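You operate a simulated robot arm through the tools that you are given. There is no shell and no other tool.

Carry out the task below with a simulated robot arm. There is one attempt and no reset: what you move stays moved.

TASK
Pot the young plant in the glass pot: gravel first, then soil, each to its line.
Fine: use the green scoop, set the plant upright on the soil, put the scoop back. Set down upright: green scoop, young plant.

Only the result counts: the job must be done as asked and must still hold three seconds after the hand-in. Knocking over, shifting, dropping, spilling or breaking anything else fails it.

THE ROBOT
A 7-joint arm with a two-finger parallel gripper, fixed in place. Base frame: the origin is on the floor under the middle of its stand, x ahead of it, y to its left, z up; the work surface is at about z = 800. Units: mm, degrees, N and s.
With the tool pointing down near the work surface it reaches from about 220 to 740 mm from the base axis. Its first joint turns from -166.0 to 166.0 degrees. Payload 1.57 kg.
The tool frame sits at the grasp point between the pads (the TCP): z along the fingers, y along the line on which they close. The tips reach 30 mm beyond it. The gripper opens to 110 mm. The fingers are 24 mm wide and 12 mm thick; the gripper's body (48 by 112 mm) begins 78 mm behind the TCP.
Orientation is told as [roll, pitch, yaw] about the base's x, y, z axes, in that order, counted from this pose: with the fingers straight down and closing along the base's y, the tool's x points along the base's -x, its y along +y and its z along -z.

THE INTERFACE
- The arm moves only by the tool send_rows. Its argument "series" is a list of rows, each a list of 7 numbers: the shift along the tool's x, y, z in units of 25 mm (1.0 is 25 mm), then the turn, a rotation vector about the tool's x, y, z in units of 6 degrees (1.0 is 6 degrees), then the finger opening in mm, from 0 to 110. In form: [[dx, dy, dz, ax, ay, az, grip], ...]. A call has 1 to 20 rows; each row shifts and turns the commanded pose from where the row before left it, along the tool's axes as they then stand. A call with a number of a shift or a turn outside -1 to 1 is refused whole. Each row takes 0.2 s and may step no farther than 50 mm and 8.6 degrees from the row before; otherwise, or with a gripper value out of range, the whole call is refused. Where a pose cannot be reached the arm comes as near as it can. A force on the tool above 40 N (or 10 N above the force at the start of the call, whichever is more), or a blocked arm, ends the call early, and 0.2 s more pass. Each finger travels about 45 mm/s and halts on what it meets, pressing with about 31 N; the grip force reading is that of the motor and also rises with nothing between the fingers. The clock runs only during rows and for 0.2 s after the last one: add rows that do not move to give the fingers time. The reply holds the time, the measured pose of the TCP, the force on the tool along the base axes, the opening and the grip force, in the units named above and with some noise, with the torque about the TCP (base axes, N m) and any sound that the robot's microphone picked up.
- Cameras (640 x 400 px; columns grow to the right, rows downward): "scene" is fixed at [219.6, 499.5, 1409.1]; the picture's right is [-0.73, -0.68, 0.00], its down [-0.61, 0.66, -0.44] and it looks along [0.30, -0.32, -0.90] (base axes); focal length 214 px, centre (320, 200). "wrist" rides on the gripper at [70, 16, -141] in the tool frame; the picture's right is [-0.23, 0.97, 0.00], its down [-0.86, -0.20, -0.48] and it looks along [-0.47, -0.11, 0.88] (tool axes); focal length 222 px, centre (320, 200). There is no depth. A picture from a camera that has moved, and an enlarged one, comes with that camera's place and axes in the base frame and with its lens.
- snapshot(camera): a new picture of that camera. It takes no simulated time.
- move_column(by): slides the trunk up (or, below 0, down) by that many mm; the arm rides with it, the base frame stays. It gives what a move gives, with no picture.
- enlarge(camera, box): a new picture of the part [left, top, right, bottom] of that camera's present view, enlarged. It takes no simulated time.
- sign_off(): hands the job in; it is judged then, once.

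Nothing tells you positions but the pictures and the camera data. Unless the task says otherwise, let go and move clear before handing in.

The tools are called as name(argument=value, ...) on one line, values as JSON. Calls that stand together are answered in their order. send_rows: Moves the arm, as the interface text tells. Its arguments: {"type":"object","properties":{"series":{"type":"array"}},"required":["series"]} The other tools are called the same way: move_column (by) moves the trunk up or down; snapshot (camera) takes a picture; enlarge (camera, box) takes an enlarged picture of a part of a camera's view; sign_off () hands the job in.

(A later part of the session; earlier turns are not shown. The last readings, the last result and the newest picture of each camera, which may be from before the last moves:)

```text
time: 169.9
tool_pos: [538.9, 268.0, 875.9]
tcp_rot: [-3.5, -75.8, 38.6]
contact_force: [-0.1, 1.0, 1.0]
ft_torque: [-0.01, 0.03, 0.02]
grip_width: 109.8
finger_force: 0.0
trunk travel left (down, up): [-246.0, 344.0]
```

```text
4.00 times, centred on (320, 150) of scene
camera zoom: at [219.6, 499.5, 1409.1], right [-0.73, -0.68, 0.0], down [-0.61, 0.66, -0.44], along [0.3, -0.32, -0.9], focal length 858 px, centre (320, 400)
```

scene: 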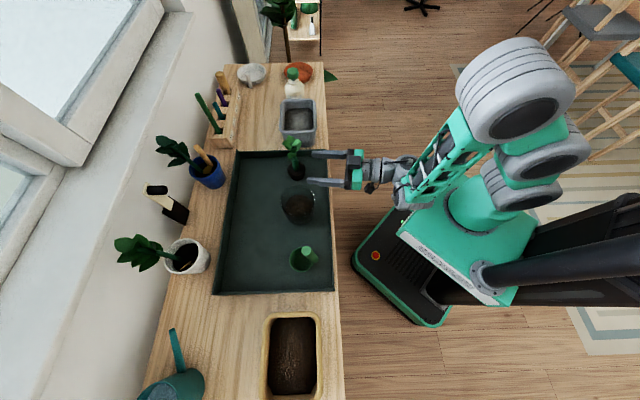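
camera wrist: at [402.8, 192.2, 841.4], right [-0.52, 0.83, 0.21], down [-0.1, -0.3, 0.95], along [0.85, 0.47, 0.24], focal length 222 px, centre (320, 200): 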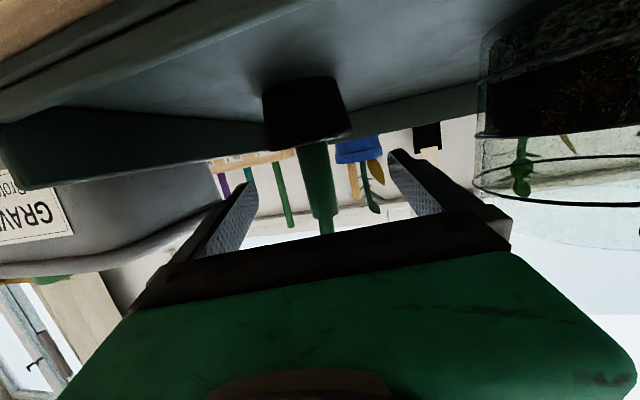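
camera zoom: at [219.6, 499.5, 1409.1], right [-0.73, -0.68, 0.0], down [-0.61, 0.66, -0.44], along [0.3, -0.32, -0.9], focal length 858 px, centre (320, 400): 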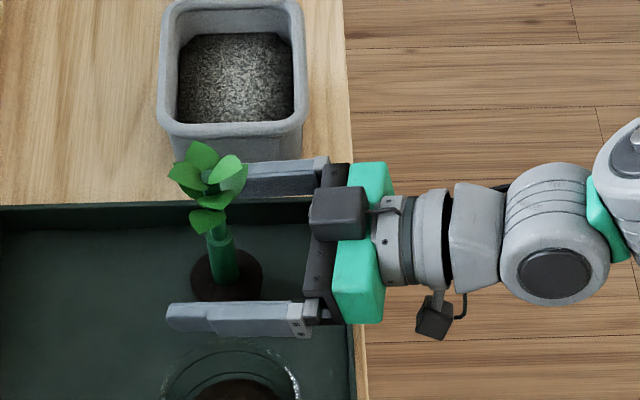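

enlarge(camera="wrist", box=[220, 60, 420, 240])

send_rows(series=[[0, 0, 0, 0, 0, 0, 80], [0, 0, 0, 0, 0, 0, 60], [0, 0, 0, 0, 0, 0, 40], [0, 0, 0, 0, 0, 0, 32], [0, 0, 0, 0, 0, 0, 32], [0, 0, 0, 0, 0, 0, 32]])

enlarge(camera="wrist", box=[220, 60, 420, 240])

enlarge(camera="scene", box=[260, 130, 340, 190])

```text
2.22 times, centred on (320, 150) of wrist
camera zoom: at [402.8, 192.2, 841.4], right [-0.52, 0.83, 0.21], down [-0.1, -0.3, 0.95], along [0.85, 0.47, 0.24], focal length 494 px, centre (320, 311)
```

zoom: 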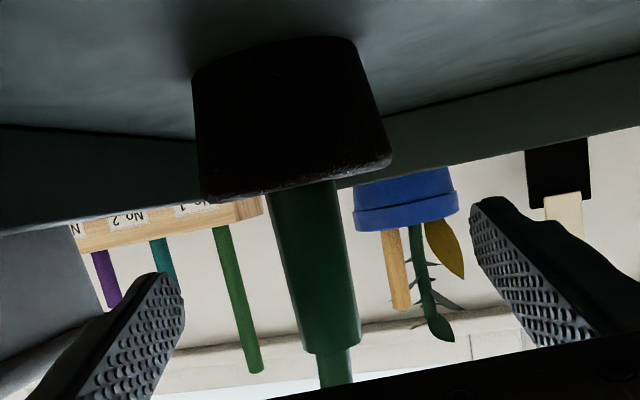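

```text
time: 171.3
tool_pos: [538.4, 267.9, 875.2]
tcp_rot: [-3.5, -75.8, 38.5]
contact_force: [0.5, 0.2, 0.1]
ft_torque: [0.0, 0.01, 0.02]
grip_width: 32.1
finger_force: 0.1
trunk travel left (down, up): [-246.0, 344.0]
```

```text
2.22 times, centred on (320, 150) of wrist
camera zoom: at [402.8, 192.2, 841.3], right [-0.52, 0.83, 0.21], down [-0.1, -0.3, 0.95], along [0.85, 0.47, 0.24], focal length 494 px, centre (320, 311)
```

zoom: 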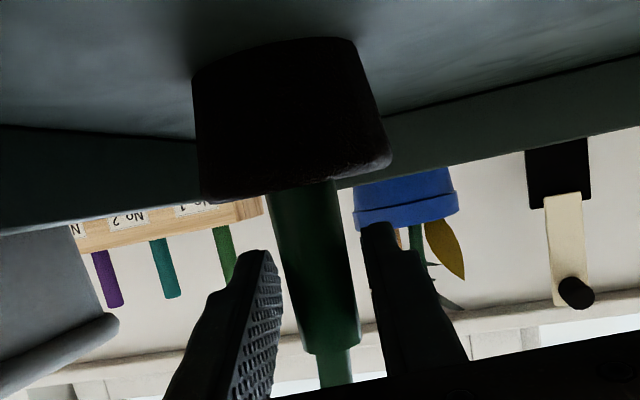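

```text
6.67 times, centred on (300, 160) of scene
camera zoom: at [219.6, 499.5, 1409.1], right [-0.73, -0.68, 0.0], down [-0.61, 0.66, -0.44], along [0.3, -0.32, -0.9], focal length 1430 px, centre (453, 467)
```

zoom: 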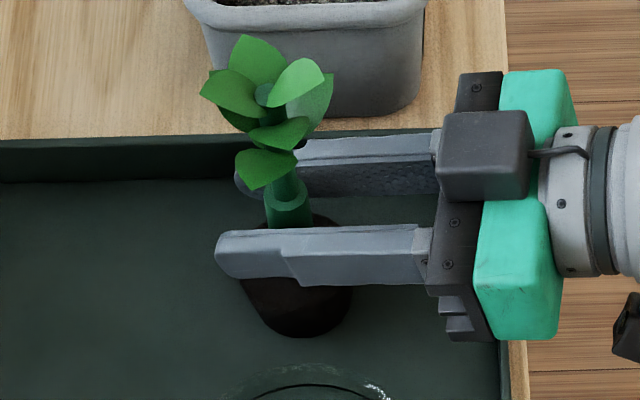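

send_rows(series=[[0, 0.06, 0, 0, 0, 0, 30], [0, 0, 0, 0, 0, 0, 26], [0, 0, 0, 0, 0, 0, 22], [0, 0, 0, 0, 0, 0, 15], [0, 0, 0, 0, 0, 0, 10], [0, 0, 0, 0, 0, 0, 10]])

enlarge(camera="wrist", box=[220, 60, 420, 240])

enlarge(camera="scene", box=[260, 130, 340, 190])

```text
time: 172.7
tool_pos: [537.0, 269.2, 874.6]
tcp_rot: [-3.5, -75.8, 38.6]
contact_force: [0.8, 0.3, 0.5]
ft_torque: [0.08, 0.04, 0.02]
grip_width: 20.0
finger_force: 31.2
trunk travel left (down, up): [-246.0, 344.0]
```

```text
2.22 times, centred on (320, 150) of wrist
camera zoom: at [402.0, 193.6, 841.5], right [-0.52, 0.83, 0.21], down [-0.1, -0.3, 0.95], along [0.85, 0.47, 0.24], focal length 494 px, centre (320, 311)
```

zoom: 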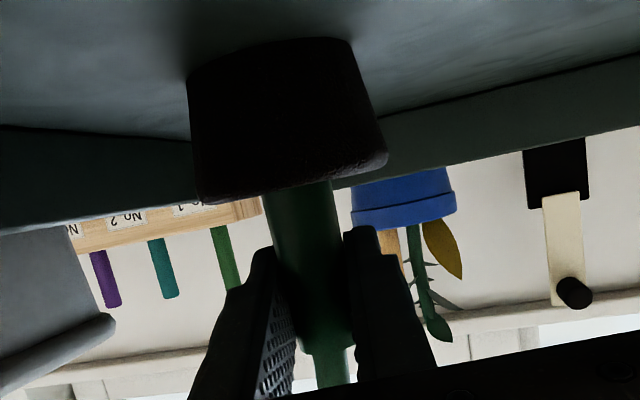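

```text
6.67 times, centred on (300, 160) of scene
camera zoom: at [219.6, 499.5, 1409.1], right [-0.73, -0.68, 0.0], down [-0.61, 0.66, -0.44], along [0.3, -0.32, -0.9], focal length 1430 px, centre (453, 467)
```

zoom: 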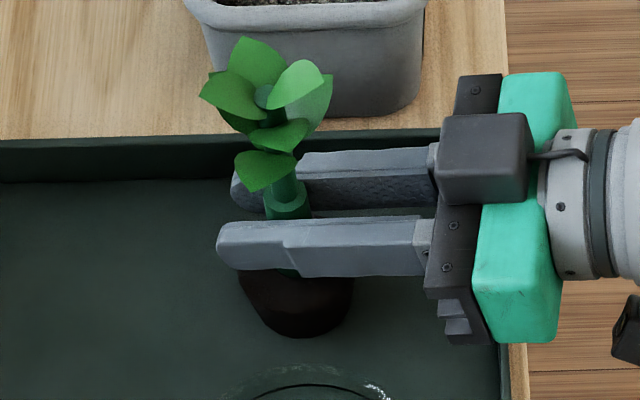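

The plant is gripped by its sleeve (20 mm, 31 N). I'll lift it with the trunk and check that it hangs straight.

move_column(by=30)

enlarge(camera="scene", box=[260, 130, 340, 190])

snapshot(camera="wrist")

```text
time: 173.5
tool_pos: [538.2, 269.1, 905.3]
tcp_rot: [-3.5, -75.9, 38.6]
contact_force: [0.9, -0.2, -2.2]
ft_torque: [-0.02, 0.02, -0.03]
grip_width: 20.2
finger_force: 31.0
trunk travel left (down, up): [-276.0, 314.0]
```

```text
6.67 times, centred on (300, 160) of scene
camera zoom: at [219.6, 499.5, 1409.1], right [-0.73, -0.68, 0.0], down [-0.61, 0.66, -0.44], along [0.3, -0.32, -0.9], focal length 1430 px, centre (453, 467)
```

zoom: 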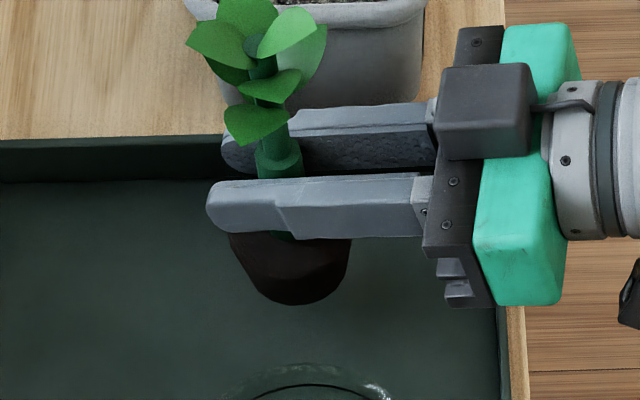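

```text
taken
camera wrist: at [402.0, 193.6, 871.2], right [-0.52, 0.83, 0.21], down [-0.1, -0.3, 0.95], along [0.85, 0.47, 0.24], focal length 222 px, centre (320, 200)
```

wrist: 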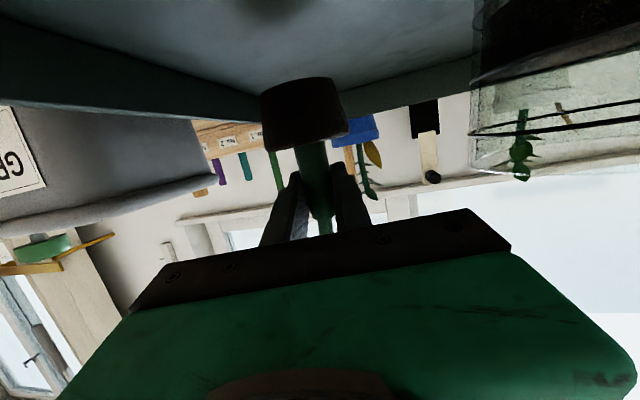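

move_column(by=90)

send_rows(series=[[0.04, 0.3, -0.12, 0, 0, 0, 10], [0.04, 0.6, -0.15, 0, 0, 0, 10], [0.04, 0.6, -0.15, 0, 0, 0, 10], [0.04, 0.6, -0.15, 0, 0, 0, 10], [0.04, 0.6, -0.15, 0, 0, 0, 10], [0.04, 0.6, -0.15, 0, 0, 0, 10], [0.04, 0.6, -0.15, 0, 0, 0, 10], [0.04, 0.6, -0.15, 0, 0, 0, 10], [0.02, 0.5, -0.1, 0, 0, 0, 10], [0, 0.34, -0.05, 0, 0, 0, 10]])

snapshot(camera="scene")

enlarge(camera="scene", box=[250, 150, 346, 230])

```text
time: 174.7
tool_pos: [535.9, 269.3, 995.3]
tcp_rot: [-3.5, -75.9, 38.6]
contact_force: [0.0, 0.0, -2.1]
ft_torque: [0.01, 0.01, -0.03]
grip_width: 20.0
finger_force: 31.1
trunk travel left (down, up): [-366.0, 224.0]
```

```text
time: 176.9
tool_pos: [433.1, 358.8, 993.1]
tcp_rot: [-3.6, -75.9, 38.5]
contact_force: [0.4, 0.9, -1.7]
ft_torque: [0.0, 0.02, 0.03]
grip_width: 20.1
finger_force: 30.7
trunk travel left (down, up): [-366.0, 224.0]
```

```text
taken
```

scene: 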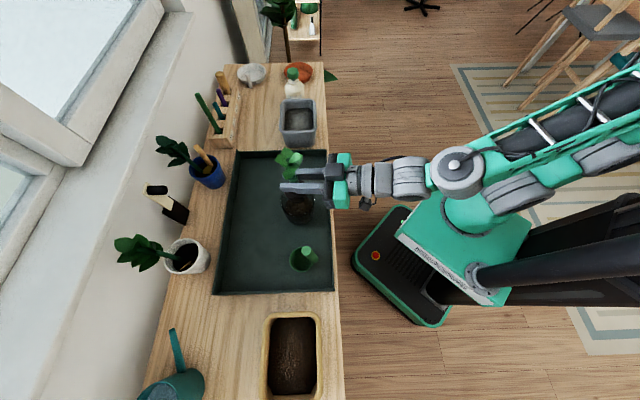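

```text
5.00 times, centred on (298, 190) of scene
camera zoom: at [219.6, 499.5, 1409.1], right [-0.73, -0.68, 0.0], down [-0.61, 0.66, -0.44], along [0.3, -0.32, -0.9], focal length 1072 px, centre (430, 250)
```

zoom: 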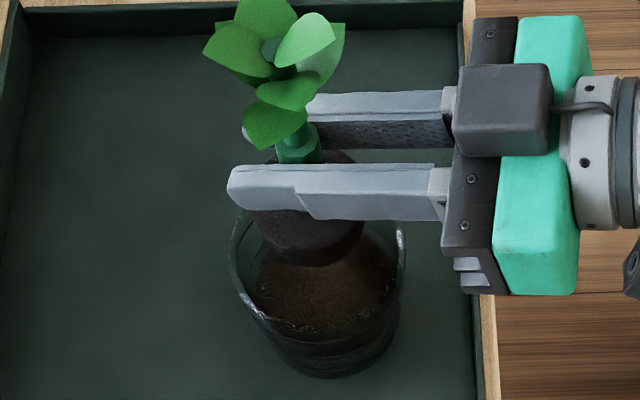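

The plant hangs upright, centred over the pot. I'll lower it into the pot in stages, watching the force.

move_column(by=-40)

enlarge(camera="scene", box=[250, 150, 346, 230])

snapshot(camera="wrist")

```text
time: 177.8
tool_pos: [433.5, 358.0, 953.9]
tcp_rot: [-3.5, -75.8, 38.6]
contact_force: [-0.1, -0.1, -1.6]
ft_torque: [-0.02, 0.01, 0.02]
grip_width: 20.2
finger_force: 31.0
trunk travel left (down, up): [-326.0, 264.0]
```

```text
5.00 times, centred on (298, 190) of scene
camera zoom: at [219.6, 499.5, 1409.1], right [-0.73, -0.68, 0.0], down [-0.61, 0.66, -0.44], along [0.3, -0.32, -0.9], focal length 1072 px, centre (430, 250)
```

zoom: 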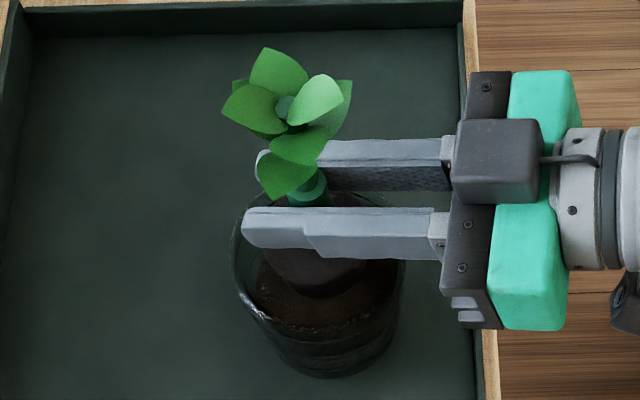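

```text
taken
camera wrist: at [296.8, 282.5, 919.5], right [-0.52, 0.83, 0.21], down [-0.1, -0.3, 0.95], along [0.85, 0.47, 0.24], focal length 222 px, centre (320, 200)
```

wrist: 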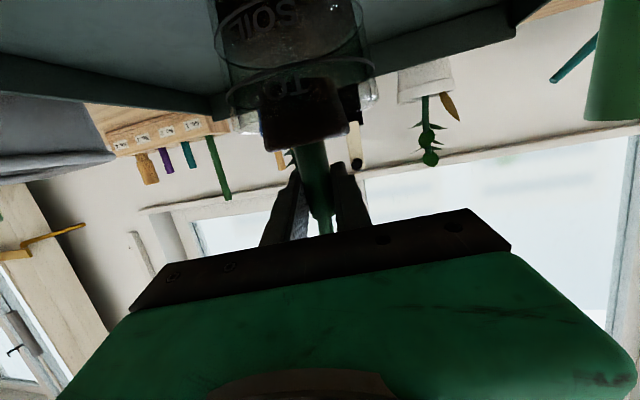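

move_column(by=-18)

enlarge(camera="wrist", box=[200, 0, 400, 180])

enlarge(camera="scene", box=[270, 170, 334, 224])

```text
time: 178.4
tool_pos: [431.3, 358.1, 934.8]
tcp_rot: [-3.5, -75.9, 38.5]
contact_force: [-0.5, -0.4, -1.1]
ft_torque: [-0.01, 0.0, 0.03]
grip_width: 20.1
finger_force: 30.7
trunk travel left (down, up): [-308.0, 282.0]
```

```text
2.22 times, centred on (300, 90) of wrist
camera zoom: at [296.8, 282.5, 901.5], right [-0.52, 0.83, 0.21], down [-0.1, -0.3, 0.95], along [0.85, 0.47, 0.24], focal length 494 px, centre (364, 444)
```

zoom: 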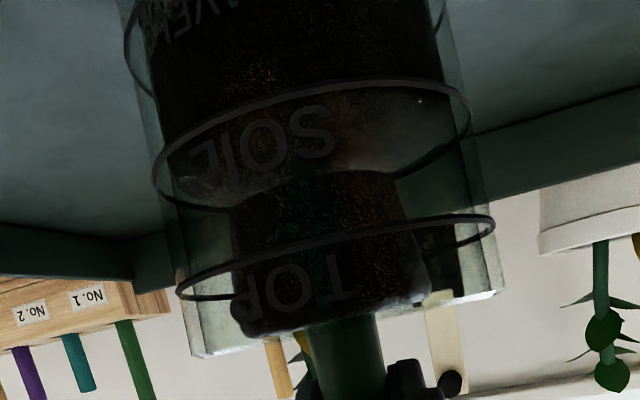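

```text
7.41 times, centred on (302, 197) of scene
camera zoom: at [219.6, 499.5, 1409.1], right [-0.73, -0.68, 0.0], down [-0.61, 0.66, -0.44], along [0.3, -0.32, -0.9], focal length 1589 px, centre (453, 222)
```

zoom: 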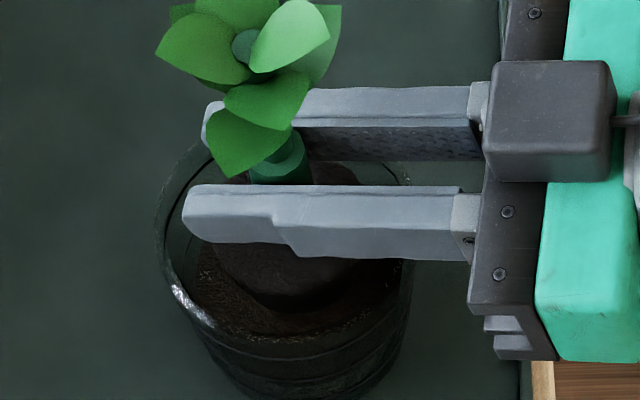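

move_column(by=-4)

enlarge(camera="wrist", box=[200, 0, 400, 180])

```text
time: 178.9
tool_pos: [431.5, 358.7, 930.3]
tcp_rot: [-3.5, -75.8, 38.6]
contact_force: [0.0, 0.3, -1.2]
ft_torque: [0.0, 0.0, 0.01]
grip_width: 20.1
finger_force: 31.2
trunk travel left (down, up): [-304.0, 286.0]
```

```text
2.22 times, centred on (300, 90) of wrist
camera zoom: at [296.8, 282.5, 897.5], right [-0.52, 0.83, 0.21], down [-0.1, -0.3, 0.95], along [0.85, 0.47, 0.24], focal length 494 px, centre (364, 444)
```

zoom: 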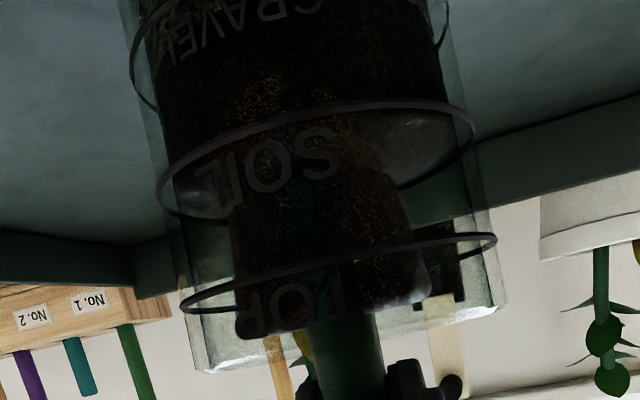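

move_column(by=-3)

enlarge(camera="wrist", box=[200, 0, 400, 180])

```text
time: 179.5
tool_pos: [432.1, 357.8, 928.2]
tcp_rot: [-3.5, -75.8, 38.6]
contact_force: [-0.5, 0.6, -1.9]
ft_torque: [0.04, -0.01, 0.0]
grip_width: 19.9
finger_force: 30.9
trunk travel left (down, up): [-301.0, 289.0]
```

```text
2.22 times, centred on (300, 90) of wrist
camera zoom: at [296.9, 282.5, 894.5], right [-0.52, 0.83, 0.21], down [-0.1, -0.3, 0.95], along [0.85, 0.47, 0.24], focal length 494 px, centre (364, 444)
```

zoom: 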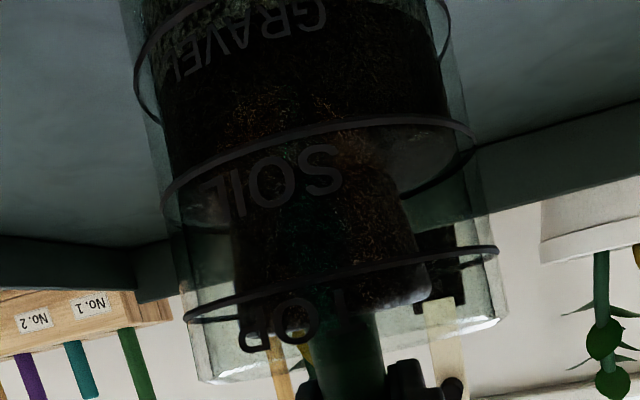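

move_column(by=-3)

enlarge(camera="wrist", box=[200, 0, 400, 180])

enlarge(camera="scene", box=[270, 170, 334, 224])

```text
time: 180.0
tool_pos: [431.4, 357.8, 926.5]
tcp_rot: [-3.3, -75.8, 38.6]
contact_force: [0.9, 0.5, -1.3]
ft_torque: [0.04, -0.04, 0.06]
grip_width: 19.7
finger_force: 30.9
trunk travel left (down, up): [-298.0, 292.0]
```

```text
2.22 times, centred on (300, 90) of wrist
camera zoom: at [296.9, 282.6, 891.7], right [-0.52, 0.83, 0.21], down [-0.1, -0.3, 0.95], along [0.85, 0.47, 0.24], focal length 494 px, centre (364, 444)
```

zoom: 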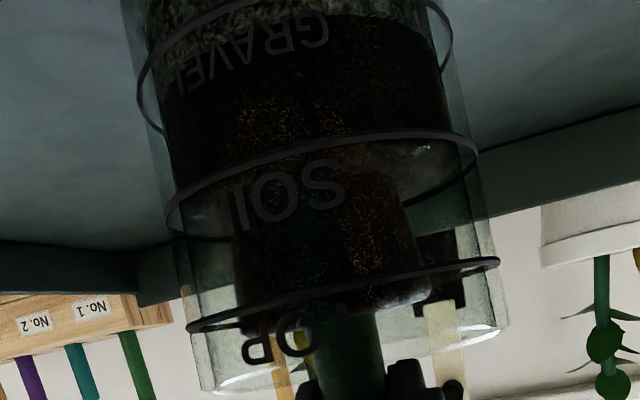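

```text
7.41 times, centred on (302, 197) of scene
camera zoom: at [219.6, 499.5, 1409.1], right [-0.73, -0.68, 0.0], down [-0.61, 0.66, -0.44], along [0.3, -0.32, -0.9], focal length 1589 px, centre (453, 222)
```

zoom: 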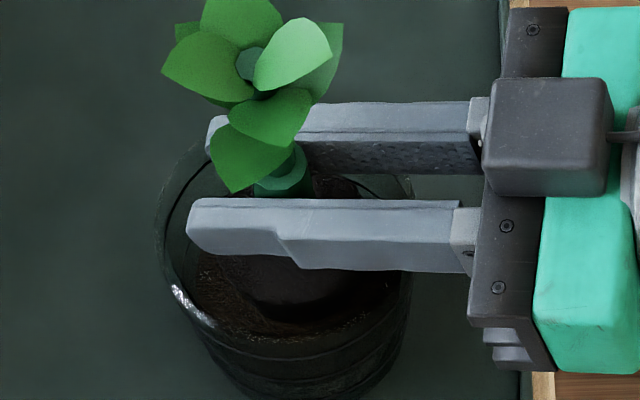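

move_column(by=-2)

move_column(by=-2)

enlarge(camera="wrist", box=[200, 0, 400, 180])

```text
time: 180.5
tool_pos: [432.3, 358.9, 925.0]
tcp_rot: [-3.2, -76.0, 38.4]
contact_force: [-0.6, -1.4, 7.1]
ft_torque: [0.08, -0.05, 0.01]
grip_width: 20.2
finger_force: 31.0
trunk travel left (down, up): [-296.0, 294.0]
```

```text
time: 181.0
tool_pos: [431.6, 358.4, 924.9]
tcp_rot: [-3.2, -76.3, 38.3]
contact_force: [-1.2, -2.1, 17.4]
ft_torque: [0.22, -0.21, -0.02]
grip_width: 20.0
finger_force: 30.7
trunk travel left (down, up): [-294.0, 296.0]
```

```text
2.22 times, centred on (300, 90) of wrist
camera zoom: at [296.8, 282.5, 890.3], right [-0.52, 0.83, 0.21], down [-0.11, -0.3, 0.95], along [0.85, 0.47, 0.25], focal length 494 px, centre (364, 444)
```

zoom: 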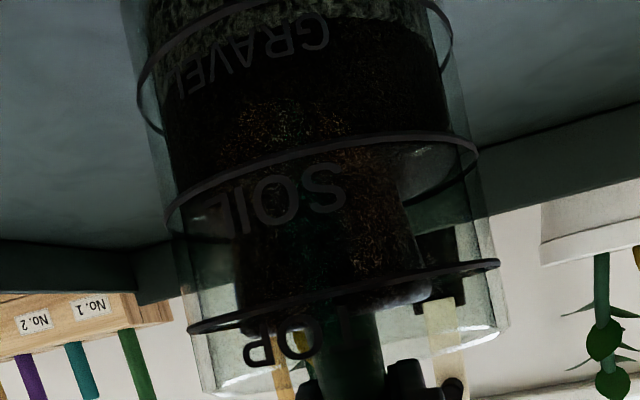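

The plant now rests on the soil (17 N contact). I'll ease off the pressure, then open slowly.

move_column(by=2)

send_rows(series=[[0, 0, 0, 0, 0, 0, 22], [0, 0, 0, 0, 0, 0, 24], [0, 0, 0, 0, 0, 0, 28], [0, 0, 0, 0, 0, 0, 34], [0, 0, 0, 0, 0, 0, 42], [0, 0, 0, 0, 0, 0, 50], [0, 0, 0, 0, 0, 0, 50]])

enlarge(camera="wrist", box=[200, 0, 400, 180])

enlarge(camera="scene", box=[270, 170, 334, 224])

```text
time: 181.5
tool_pos: [430.5, 357.9, 924.6]
tcp_rot: [-3.3, -76.0, 38.4]
contact_force: [3.2, 2.1, 16.9]
ft_torque: [0.5, -0.46, -0.05]
grip_width: 20.0
finger_force: 31.2
trunk travel left (down, up): [-296.0, 294.0]
```

```text
time: 183.1
tool_pos: [432.1, 359.1, 923.3]
tcp_rot: [-3.5, -75.9, 38.6]
contact_force: [0.0, 0.5, -0.2]
ft_torque: [-0.02, 0.0, -0.01]
grip_width: 50.2
finger_force: 0.4
trunk travel left (down, up): [-296.0, 294.0]
```

```text
2.22 times, centred on (300, 90) of wrist
camera zoom: at [296.8, 282.5, 889.5], right [-0.52, 0.83, 0.21], down [-0.1, -0.3, 0.95], along [0.85, 0.47, 0.24], focal length 494 px, centre (364, 444)
```

zoom: 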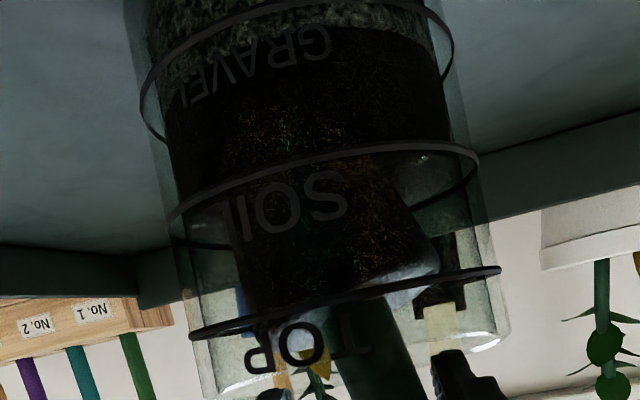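

```text
7.41 times, centred on (302, 197) of scene
camera zoom: at [219.6, 499.5, 1409.1], right [-0.73, -0.68, 0.0], down [-0.61, 0.66, -0.44], along [0.3, -0.32, -0.9], focal length 1589 px, centre (453, 222)
```

zoom: 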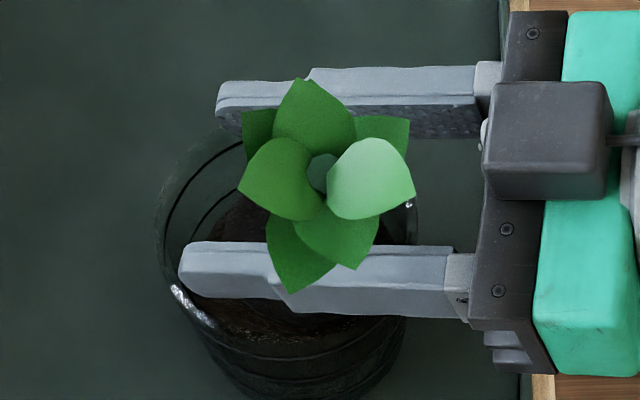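

The plant leaned when released, by perhaps 15–20°. I'll look more closely before re-gripping to straighten it.

snapshot(camera="wrist")

enlarge(camera="wrist", box=[240, 80, 420, 240])

enlarge(camera="scene", box=[280, 175, 330, 220])

```text
taken
camera wrist: at [296.8, 282.5, 889.5], right [-0.52, 0.83, 0.21], down [-0.1, -0.3, 0.95], along [0.85, 0.47, 0.24], focal length 222 px, centre (320, 200)
```

wrist: 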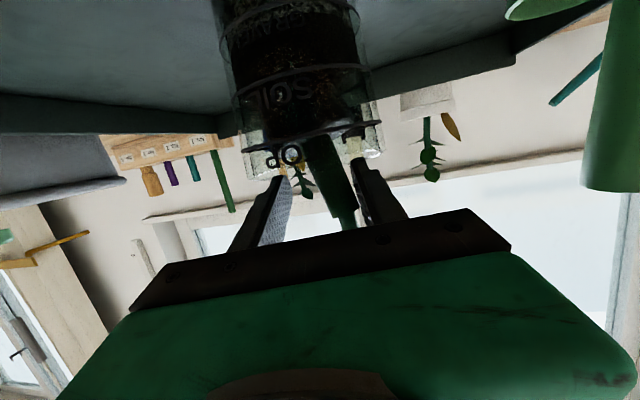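

```text
2.50 times, centred on (330, 160) of wrist
camera zoom: at [296.8, 282.5, 889.5], right [-0.52, 0.83, 0.21], down [-0.1, -0.3, 0.95], along [0.85, 0.47, 0.24], focal length 555 px, centre (295, 300)
```

zoom: 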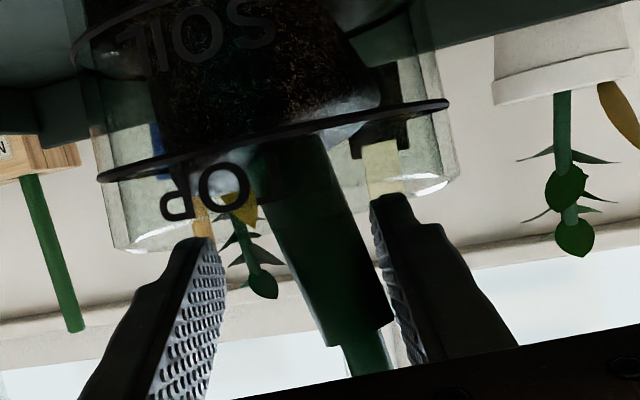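

```text
8.89 times, centred on (305, 198) of scene
camera zoom: at [219.6, 499.5, 1409.1], right [-0.73, -0.68, 0.0], down [-0.61, 0.66, -0.44], along [0.3, -0.32, -0.9], focal length 1906 px, centre (453, 222)
```

zoom: 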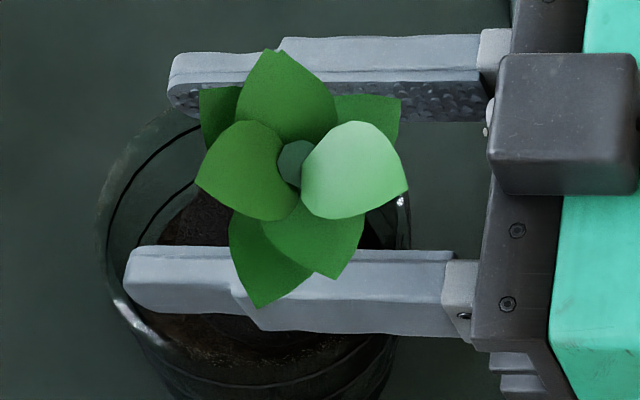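

The stem is leaning on one finger. I'll close gently again, which pushes it back upright between the pads, and check.

send_rows(series=[[0, 0, 0, 0, 0, 0, 45], [0, 0, 0, 0, 0, 0, 40], [0, 0, 0, 0, 0, 0, 35], [0, 0, 0, 0, 0, 0, 30], [0, 0, 0, 0, 0, 0, 26], [0, 0, 0, 0, 0, 0, 22], [0, 0, 0, 0, 0, 0, 15], [0, 0, 0, 0, 0, 0, 10], [0, 0, 0, 0, 0, 0, 10]])

enlarge(camera="wrist", box=[240, 80, 420, 240])

enlarge(camera="scene", box=[270, 170, 334, 224])

```text
time: 185.1
tool_pos: [432.1, 358.3, 922.6]
tcp_rot: [-3.5, -75.7, 38.6]
contact_force: [0.0, -1.4, 0.9]
ft_torque: [-0.19, -0.05, -0.02]
grip_width: 19.9
finger_force: 31.1
trunk travel left (down, up): [-296.0, 294.0]
```

```text
2.50 times, centred on (330, 160) of wrist
camera zoom: at [296.9, 282.3, 889.7], right [-0.52, 0.83, 0.21], down [-0.1, -0.3, 0.95], along [0.85, 0.47, 0.24], focal length 555 px, centre (295, 300)
```

zoom: 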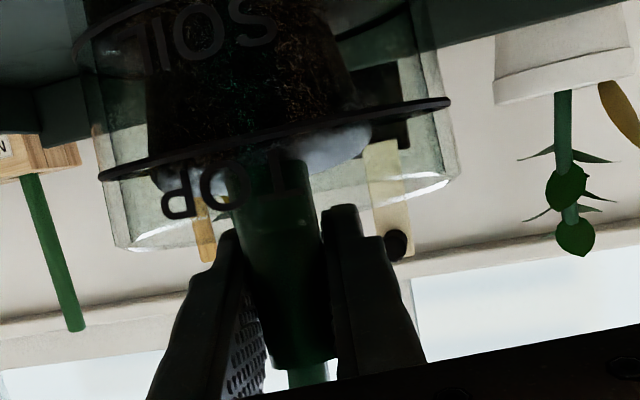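

```text
7.41 times, centred on (302, 197) of scene
camera zoom: at [219.6, 499.5, 1409.1], right [-0.73, -0.68, 0.0], down [-0.61, 0.66, -0.44], along [0.3, -0.32, -0.9], focal length 1589 px, centre (453, 222)
```

zoom: 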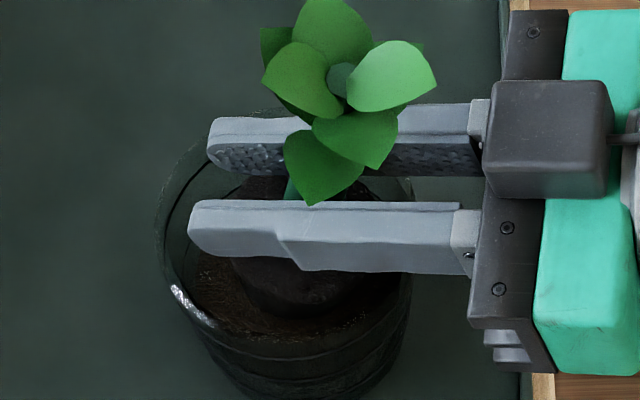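

It is held again, still leaning about 8° toward the robot. I'll lift slightly and pitch the hand to bring it vertical before setting it down with almost no pressure.

move_column(by=12)

send_rows(series=[[0, 0, 0, 0, 0.5, 0, 10], [0, 0, 0, 0, 0.5, 0, 10], [0, 0, 0, 0, 0.4, 0, 10]])

enlarge(camera="wrist", box=[200, 0, 400, 180])

enlarge(camera="scene", box=[270, 170, 334, 224])

```text
time: 185.7
tool_pos: [431.5, 357.8, 934.4]
tcp_rot: [-3.4, -75.8, 38.6]
contact_force: [0.3, 0.2, -1.2]
ft_torque: [0.01, 0.02, 0.03]
grip_width: 19.9
finger_force: 30.6
trunk travel left (down, up): [-308.0, 282.0]
```

```text
time: 186.5
tool_pos: [431.0, 358.9, 934.9]
tcp_rot: [-2.3, -67.4, 37.4]
contact_force: [1.3, 2.0, -1.4]
ft_torque: [0.07, -0.05, -0.01]
grip_width: 19.9
finger_force: 31.0
trunk travel left (down, up): [-308.0, 282.0]
```

```text
2.22 times, centred on (300, 90) of wrist
camera zoom: at [294.1, 281.0, 924.5], right [-0.49, 0.85, 0.19], down [0.01, -0.22, 0.98], along [0.87, 0.48, 0.09], focal length 494 px, centre (364, 444)
```

zoom: 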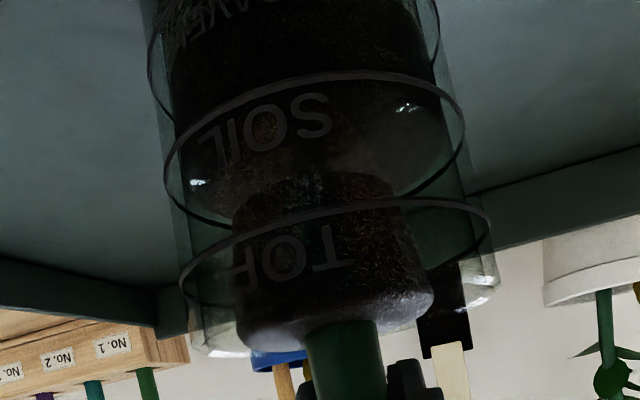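

```text
7.41 times, centred on (302, 197) of scene
camera zoom: at [219.6, 499.5, 1409.1], right [-0.73, -0.68, 0.0], down [-0.61, 0.66, -0.44], along [0.3, -0.32, -0.9], focal length 1589 px, centre (453, 222)
```

zoom: 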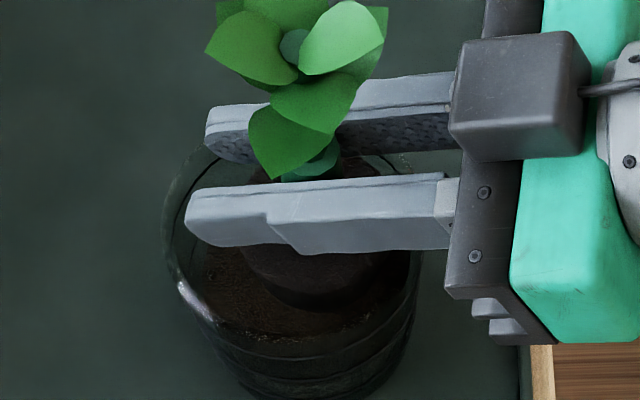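

send_rows(series=[[-0.06, 0, 0.15, 0, 0, 0, 10], [-0.06, 0, 0.15, 0, 0, 0, 10]])

enlarge(camera="wrist", box=[200, 0, 400, 180])

enlarge(camera="scene", box=[262, 150, 342, 225])

```text
time: 187.1
tool_pos: [438.7, 362.8, 936.0]
tcp_rot: [-2.3, -67.4, 37.3]
contact_force: [0.7, -0.4, -1.9]
ft_torque: [0.0, -0.01, 0.01]
grip_width: 19.6
finger_force: 30.6
trunk travel left (down, up): [-308.0, 282.0]
```

```text
2.22 times, centred on (300, 90) of wrist
camera zoom: at [300.6, 285.3, 924.3], right [-0.49, 0.85, 0.2], down [0.01, -0.22, 0.98], along [0.87, 0.48, 0.09], focal length 494 px, centre (364, 444)
```

zoom: 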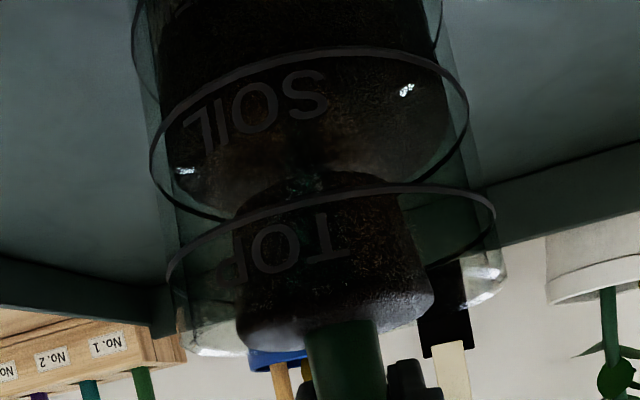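

```text
5.33 times, centred on (302, 188) of scene
camera zoom: at [219.6, 499.5, 1409.1], right [-0.73, -0.68, 0.0], down [-0.61, 0.66, -0.44], along [0.3, -0.32, -0.9], focal length 1144 px, centre (416, 267)
```

zoom: 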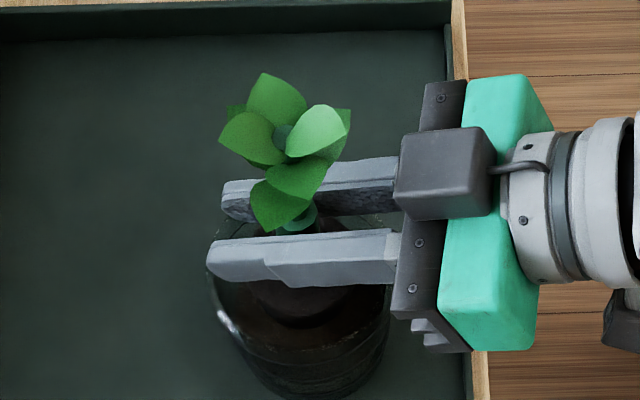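

The plant is near vertical and centred. I'll trim the last degree and lower in small steps for a light touch.

send_rows(series=[[0, 0, 0, 0, 0.2, 0, 10]])

move_column(by=-8)

enlarge(camera="wrist", box=[200, 0, 400, 180])

```text
time: 187.5
tool_pos: [437.5, 362.6, 934.9]
tcp_rot: [-1.9, -66.3, 37.0]
contact_force: [-0.4, 0.9, -2.0]
ft_torque: [0.02, 0.0, -0.01]
grip_width: 19.8
finger_force: 31.1
trunk travel left (down, up): [-308.0, 282.0]
```

```text
time: 188.1
tool_pos: [439.1, 362.9, 927.1]
tcp_rot: [-2.0, -66.2, 37.1]
contact_force: [-0.3, 0.9, -1.4]
ft_torque: [0.01, -0.02, 0.0]
grip_width: 20.1
finger_force: 31.4
trunk travel left (down, up): [-300.0, 290.0]
```

```text
2.22 times, centred on (300, 90) of wrist
camera zoom: at [300.6, 285.4, 919.3], right [-0.49, 0.85, 0.19], down [0.03, -0.2, 0.98], along [0.87, 0.48, 0.07], focal length 494 px, centre (364, 444)
```

zoom: 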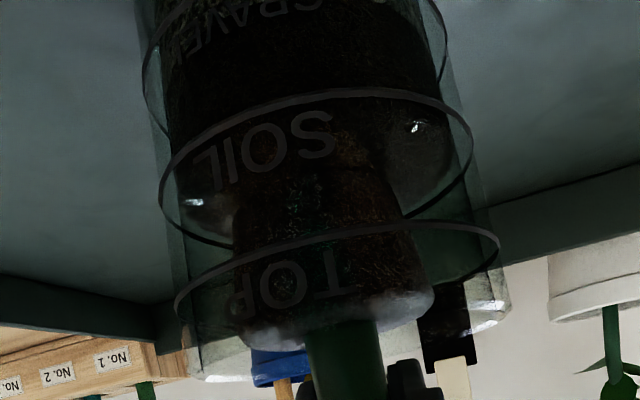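

move_column(by=-2)

move_column(by=-1.5)

```text
time: 188.6
tool_pos: [438.6, 362.6, 926.0]
tcp_rot: [-2.1, -66.2, 37.2]
contact_force: [0.3, 0.4, -1.1]
ft_torque: [0.03, -0.03, 0.02]
grip_width: 19.7
finger_force: 31.4
trunk travel left (down, up): [-298.0, 292.0]
```

```text
time: 189.1
tool_pos: [438.8, 362.3, 924.0]
tcp_rot: [-2.1, -66.2, 37.1]
contact_force: [0.1, 0.1, 0.4]
ft_torque: [0.01, -0.02, 0.03]
grip_width: 19.9
finger_force: 30.9
trunk travel left (down, up): [-296.0, 294.0]
```

move_column(by=-1)

send_rows(series=[[0, 0, 0, 0, 0, 0, 10]])

```text
time: 189.7
tool_pos: [439.2, 364.2, 922.8]
tcp_rot: [-2.1, -66.3, 37.1]
contact_force: [-0.2, 0.2, 3.0]
ft_torque: [-0.02, -0.14, -0.01]
grip_width: 19.8
finger_force: 31.0
trunk travel left (down, up): [-295.0, 295.0]
```

```text
time: 190.1
tool_pos: [438.0, 363.0, 924.0]
tcp_rot: [-2.1, -66.3, 37.1]
contact_force: [1.3, 0.8, 5.3]
ft_torque: [-0.02, -0.21, -0.02]
grip_width: 19.9
finger_force: 30.1
trunk travel left (down, up): [-295.0, 295.0]
```

enlarge(camera="wrist", box=[260, 20, 356, 100])

enlarge(camera="scene", box=[278, 190, 326, 226])

```text
5.00 times, centred on (308, 60) of wrist
camera zoom: at [300.6, 285.4, 915.6], right [-0.49, 0.85, 0.19], down [0.03, -0.21, 0.98], along [0.87, 0.48, 0.08], focal length 1111 px, centre (380, 900)
```

zoom: 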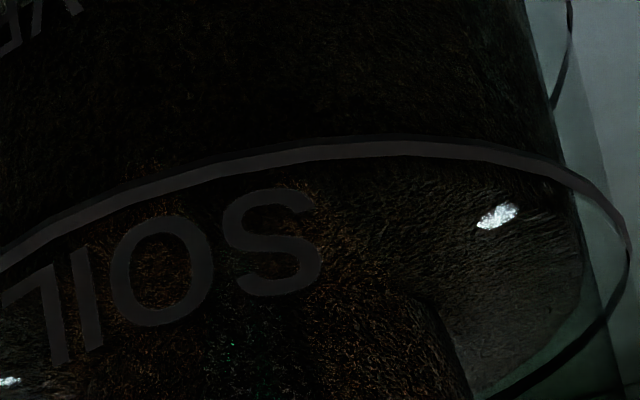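

```text
11.11 times, centred on (302, 208) of scene
camera zoom: at [219.6, 499.5, 1409.1], right [-0.73, -0.68, 0.0], down [-0.61, 0.66, -0.44], along [0.3, -0.32, -0.9], focal length 2383 px, centre (520, 111)
```

zoom: 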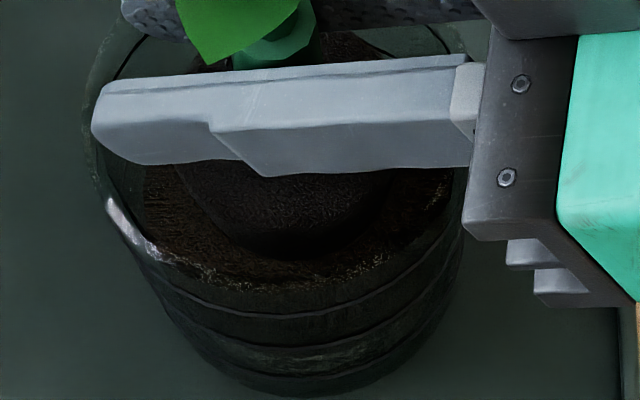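

send_rows(series=[[0, 0, 0, 0, 0, 0, 20.5], [0, 0, 0, 0, 0, 0, 21.5], [0, 0, 0, 0, 0, 0, 22.5], [0, 0, 0, 0, 0, 0, 24], [0, 0, 0, 0, 0, 0, 25], [0, 0, 0, 0, 0, 0, 26], [0, 0, 0, 0, 0, 0, 26], [0, 0, 0, 0, 0, 0, 26]])

enlarge(camera="wrist", box=[200, 0, 400, 180])

enlarge(camera="scene", box=[262, 150, 342, 225])

```text
time: 191.8
tool_pos: [437.6, 363.2, 922.6]
tcp_rot: [-2.1, -66.3, 37.2]
contact_force: [-0.3, 4.3, 9.9]
ft_torque: [0.02, -0.31, 0.1]
grip_width: 23.5
finger_force: 0.0
trunk travel left (down, up): [-295.0, 295.0]
```

```text
2.22 times, centred on (300, 90) of wrist
camera zoom: at [300.2, 285.6, 915.5], right [-0.49, 0.85, 0.19], down [0.03, -0.21, 0.98], along [0.87, 0.48, 0.08], focal length 494 px, centre (364, 444)
```

zoom: 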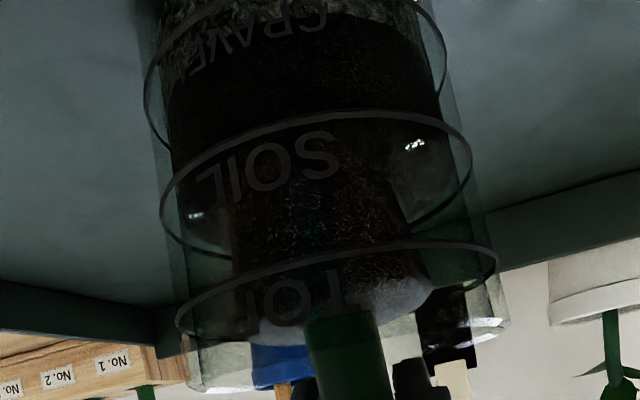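

```text
5.33 times, centred on (302, 188) of scene
camera zoom: at [219.6, 499.5, 1409.1], right [-0.73, -0.68, 0.0], down [-0.61, 0.66, -0.44], along [0.3, -0.32, -0.9], focal length 1144 px, centre (416, 267)
```

zoom: 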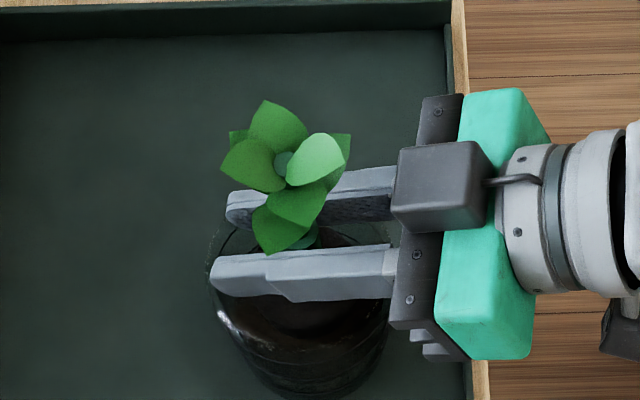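

The opening finger seems to be catching the pot rim, so the fingers were too low. I'll raise the hand 10 mm with the fingers loosely around the sleeve, then check whether the plant stays put.

move_column(by=5)

enlarge(camera="scene", box=[262, 150, 342, 225])

enlarge(camera="wrist", box=[200, 0, 400, 180])

```text
time: 192.4
tool_pos: [438.1, 362.0, 926.2]
tcp_rot: [-2.3, -65.9, 37.3]
contact_force: [-0.3, 0.8, -0.3]
ft_torque: [0.03, -0.01, 0.02]
grip_width: 26.1
finger_force: 0.1
trunk travel left (down, up): [-300.0, 290.0]
```

```text
5.33 times, centred on (302, 188) of scene
camera zoom: at [219.6, 499.5, 1409.1], right [-0.73, -0.68, 0.0], down [-0.61, 0.66, -0.44], along [0.3, -0.32, -0.9], focal length 1144 px, centre (416, 267)
```

zoom: 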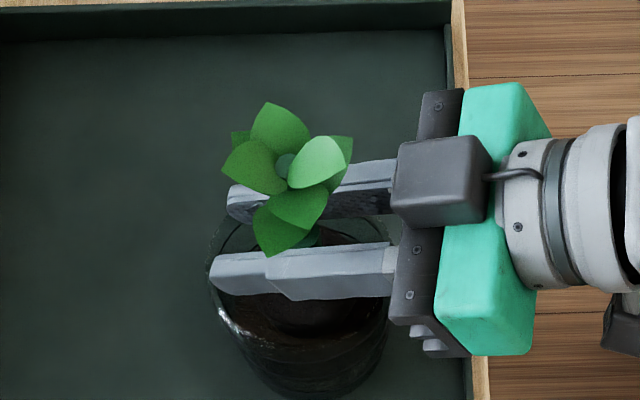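

```text
2.22 times, centred on (300, 90) of wrist
camera zoom: at [300.5, 284.8, 918.7], right [-0.49, 0.85, 0.19], down [0.03, -0.2, 0.98], along [0.87, 0.48, 0.07], focal length 494 px, centre (364, 444)
```

zoom: 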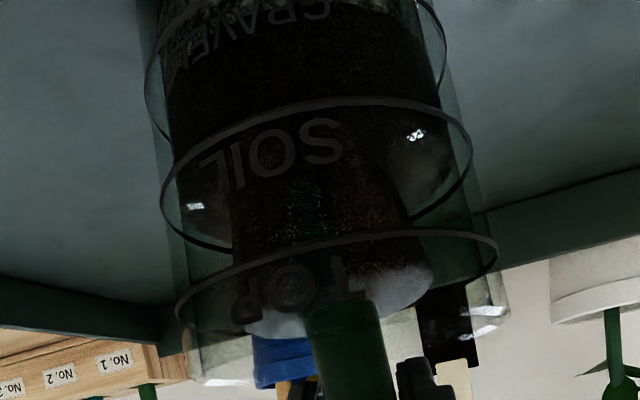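

move_column(by=9)

send_rows(series=[[0, 0, 0, 0, 0, 0, 28], [0, 0, 0, 0, 0, 0, 30], [0, 0, 0, 0, 0, 0, 32], [0, 0, 0, 0, 0, 0, 32], [0, 0, 0, 0, 0, 0, 32]])

enlarge(camera="scene", box=[262, 150, 342, 225])

enlarge(camera="wrist", box=[200, 0, 400, 180])

```text
time: 193.0
tool_pos: [438.1, 363.5, 936.4]
tcp_rot: [-2.2, -66.2, 37.1]
contact_force: [-0.2, 0.0, 0.2]
ft_torque: [-0.01, 0.02, 0.0]
grip_width: 26.4
finger_force: 0.3
trunk travel left (down, up): [-309.0, 281.0]
```

```text
time: 194.2
tool_pos: [438.6, 363.0, 935.6]
tcp_rot: [-2.0, -66.2, 37.1]
contact_force: [0.6, -0.2, -0.1]
ft_torque: [-0.01, -0.02, 0.0]
grip_width: 32.4
finger_force: 0.4
trunk travel left (down, up): [-309.0, 281.0]
```

```text
5.33 times, centred on (302, 188) of scene
camera zoom: at [219.6, 499.5, 1409.1], right [-0.73, -0.68, 0.0], down [-0.61, 0.66, -0.44], along [0.3, -0.32, -0.9], focal length 1144 px, centre (416, 267)
```

zoom: 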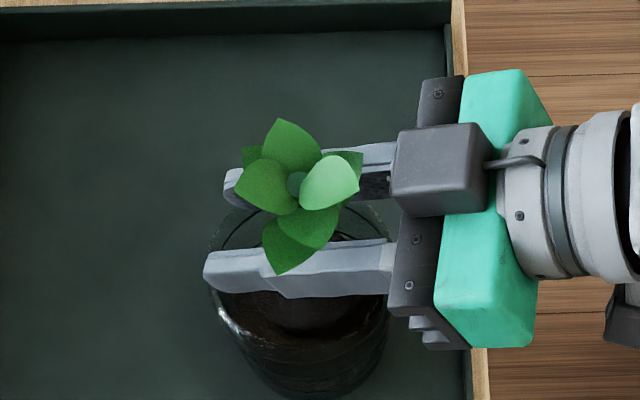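

```text
2.22 times, centred on (300, 90) of wrist
camera zoom: at [300.5, 285.4, 928.9], right [-0.49, 0.85, 0.19], down [0.03, -0.2, 0.98], along [0.87, 0.48, 0.07], focal length 494 px, centre (364, 444)
```

zoom: 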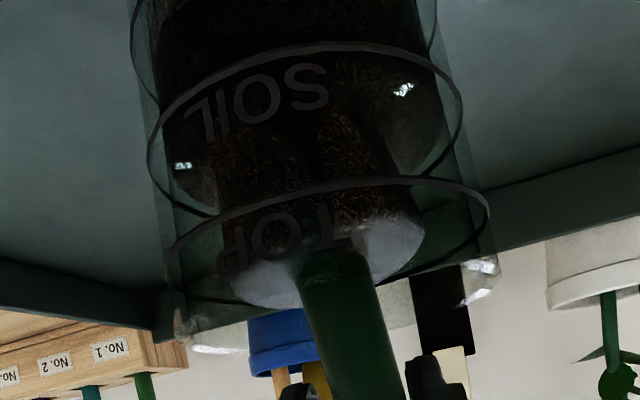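

The plant still leans toward the robot and the scoop side when freed, so the soil under it may not be level. I'll re-grip it, lift it out, and look at the soil surface.

move_column(by=-5)

send_rows(series=[[0, 0, 0, 0, 0, 0, 30], [0, 0, 0, 0, 0, 0, 27], [0, 0, 0, 0, 0, 0, 24], [0, 0, 0, 0, 0, 0, 21], [0, 0, 0, 0, 0, 0, 15], [0, 0, 0, 0, 0, 0, 10], [0, 0, 0, 0, 0, 0, 10]])

move_column(by=70)

enlarge(camera="scene", box=[262, 140, 342, 225])

snapshot(camera="wrist")

```text
time: 194.7
tool_pos: [438.7, 362.6, 930.7]
tcp_rot: [-2.1, -66.2, 37.2]
contact_force: [-0.9, -0.7, -0.7]
ft_torque: [-0.03, 0.0, -0.05]
grip_width: 31.9
finger_force: 0.2
trunk travel left (down, up): [-304.0, 286.0]
```

```text
time: 196.3
tool_pos: [439.0, 362.3, 931.3]
tcp_rot: [-2.1, -66.3, 37.1]
contact_force: [0.9, -0.7, 0.5]
ft_torque: [-0.13, -0.06, 0.06]
grip_width: 19.5
finger_force: 31.0
trunk travel left (down, up): [-304.0, 286.0]
```

```text
time: 197.4
tool_pos: [439.1, 363.9, 1001.2]
tcp_rot: [-2.1, -66.2, 37.2]
contact_force: [0.2, 0.1, -0.7]
ft_torque: [0.02, -0.05, 0.0]
grip_width: 19.4
finger_force: 30.8
trunk travel left (down, up): [-374.0, 216.0]
```

```text
4.71 times, centred on (302, 182) of scene
camera zoom: at [219.6, 499.5, 1409.1], right [-0.73, -0.68, 0.0], down [-0.61, 0.66, -0.44], along [0.3, -0.32, -0.9], focal length 1009 px, centre (405, 282)
```

zoom: 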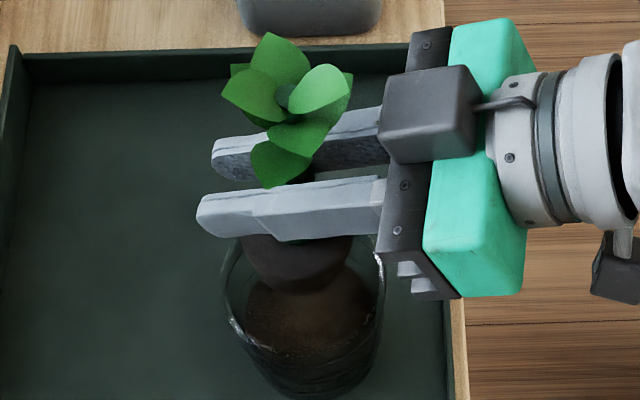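

```text
taken
camera wrist: at [300.6, 285.5, 993.8], right [-0.49, 0.85, 0.19], down [0.03, -0.2, 0.98], along [0.87, 0.48, 0.07], focal length 222 px, centre (320, 200)
```

wrist: 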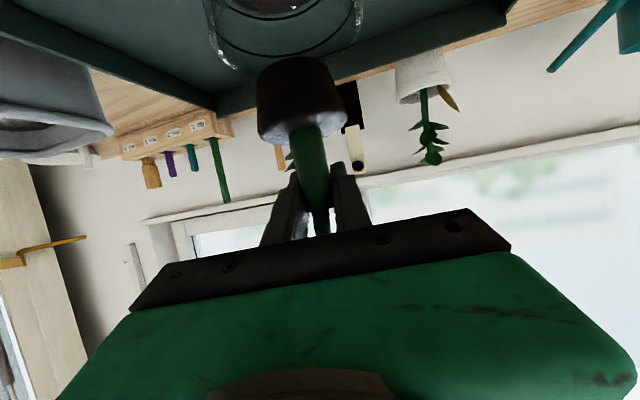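

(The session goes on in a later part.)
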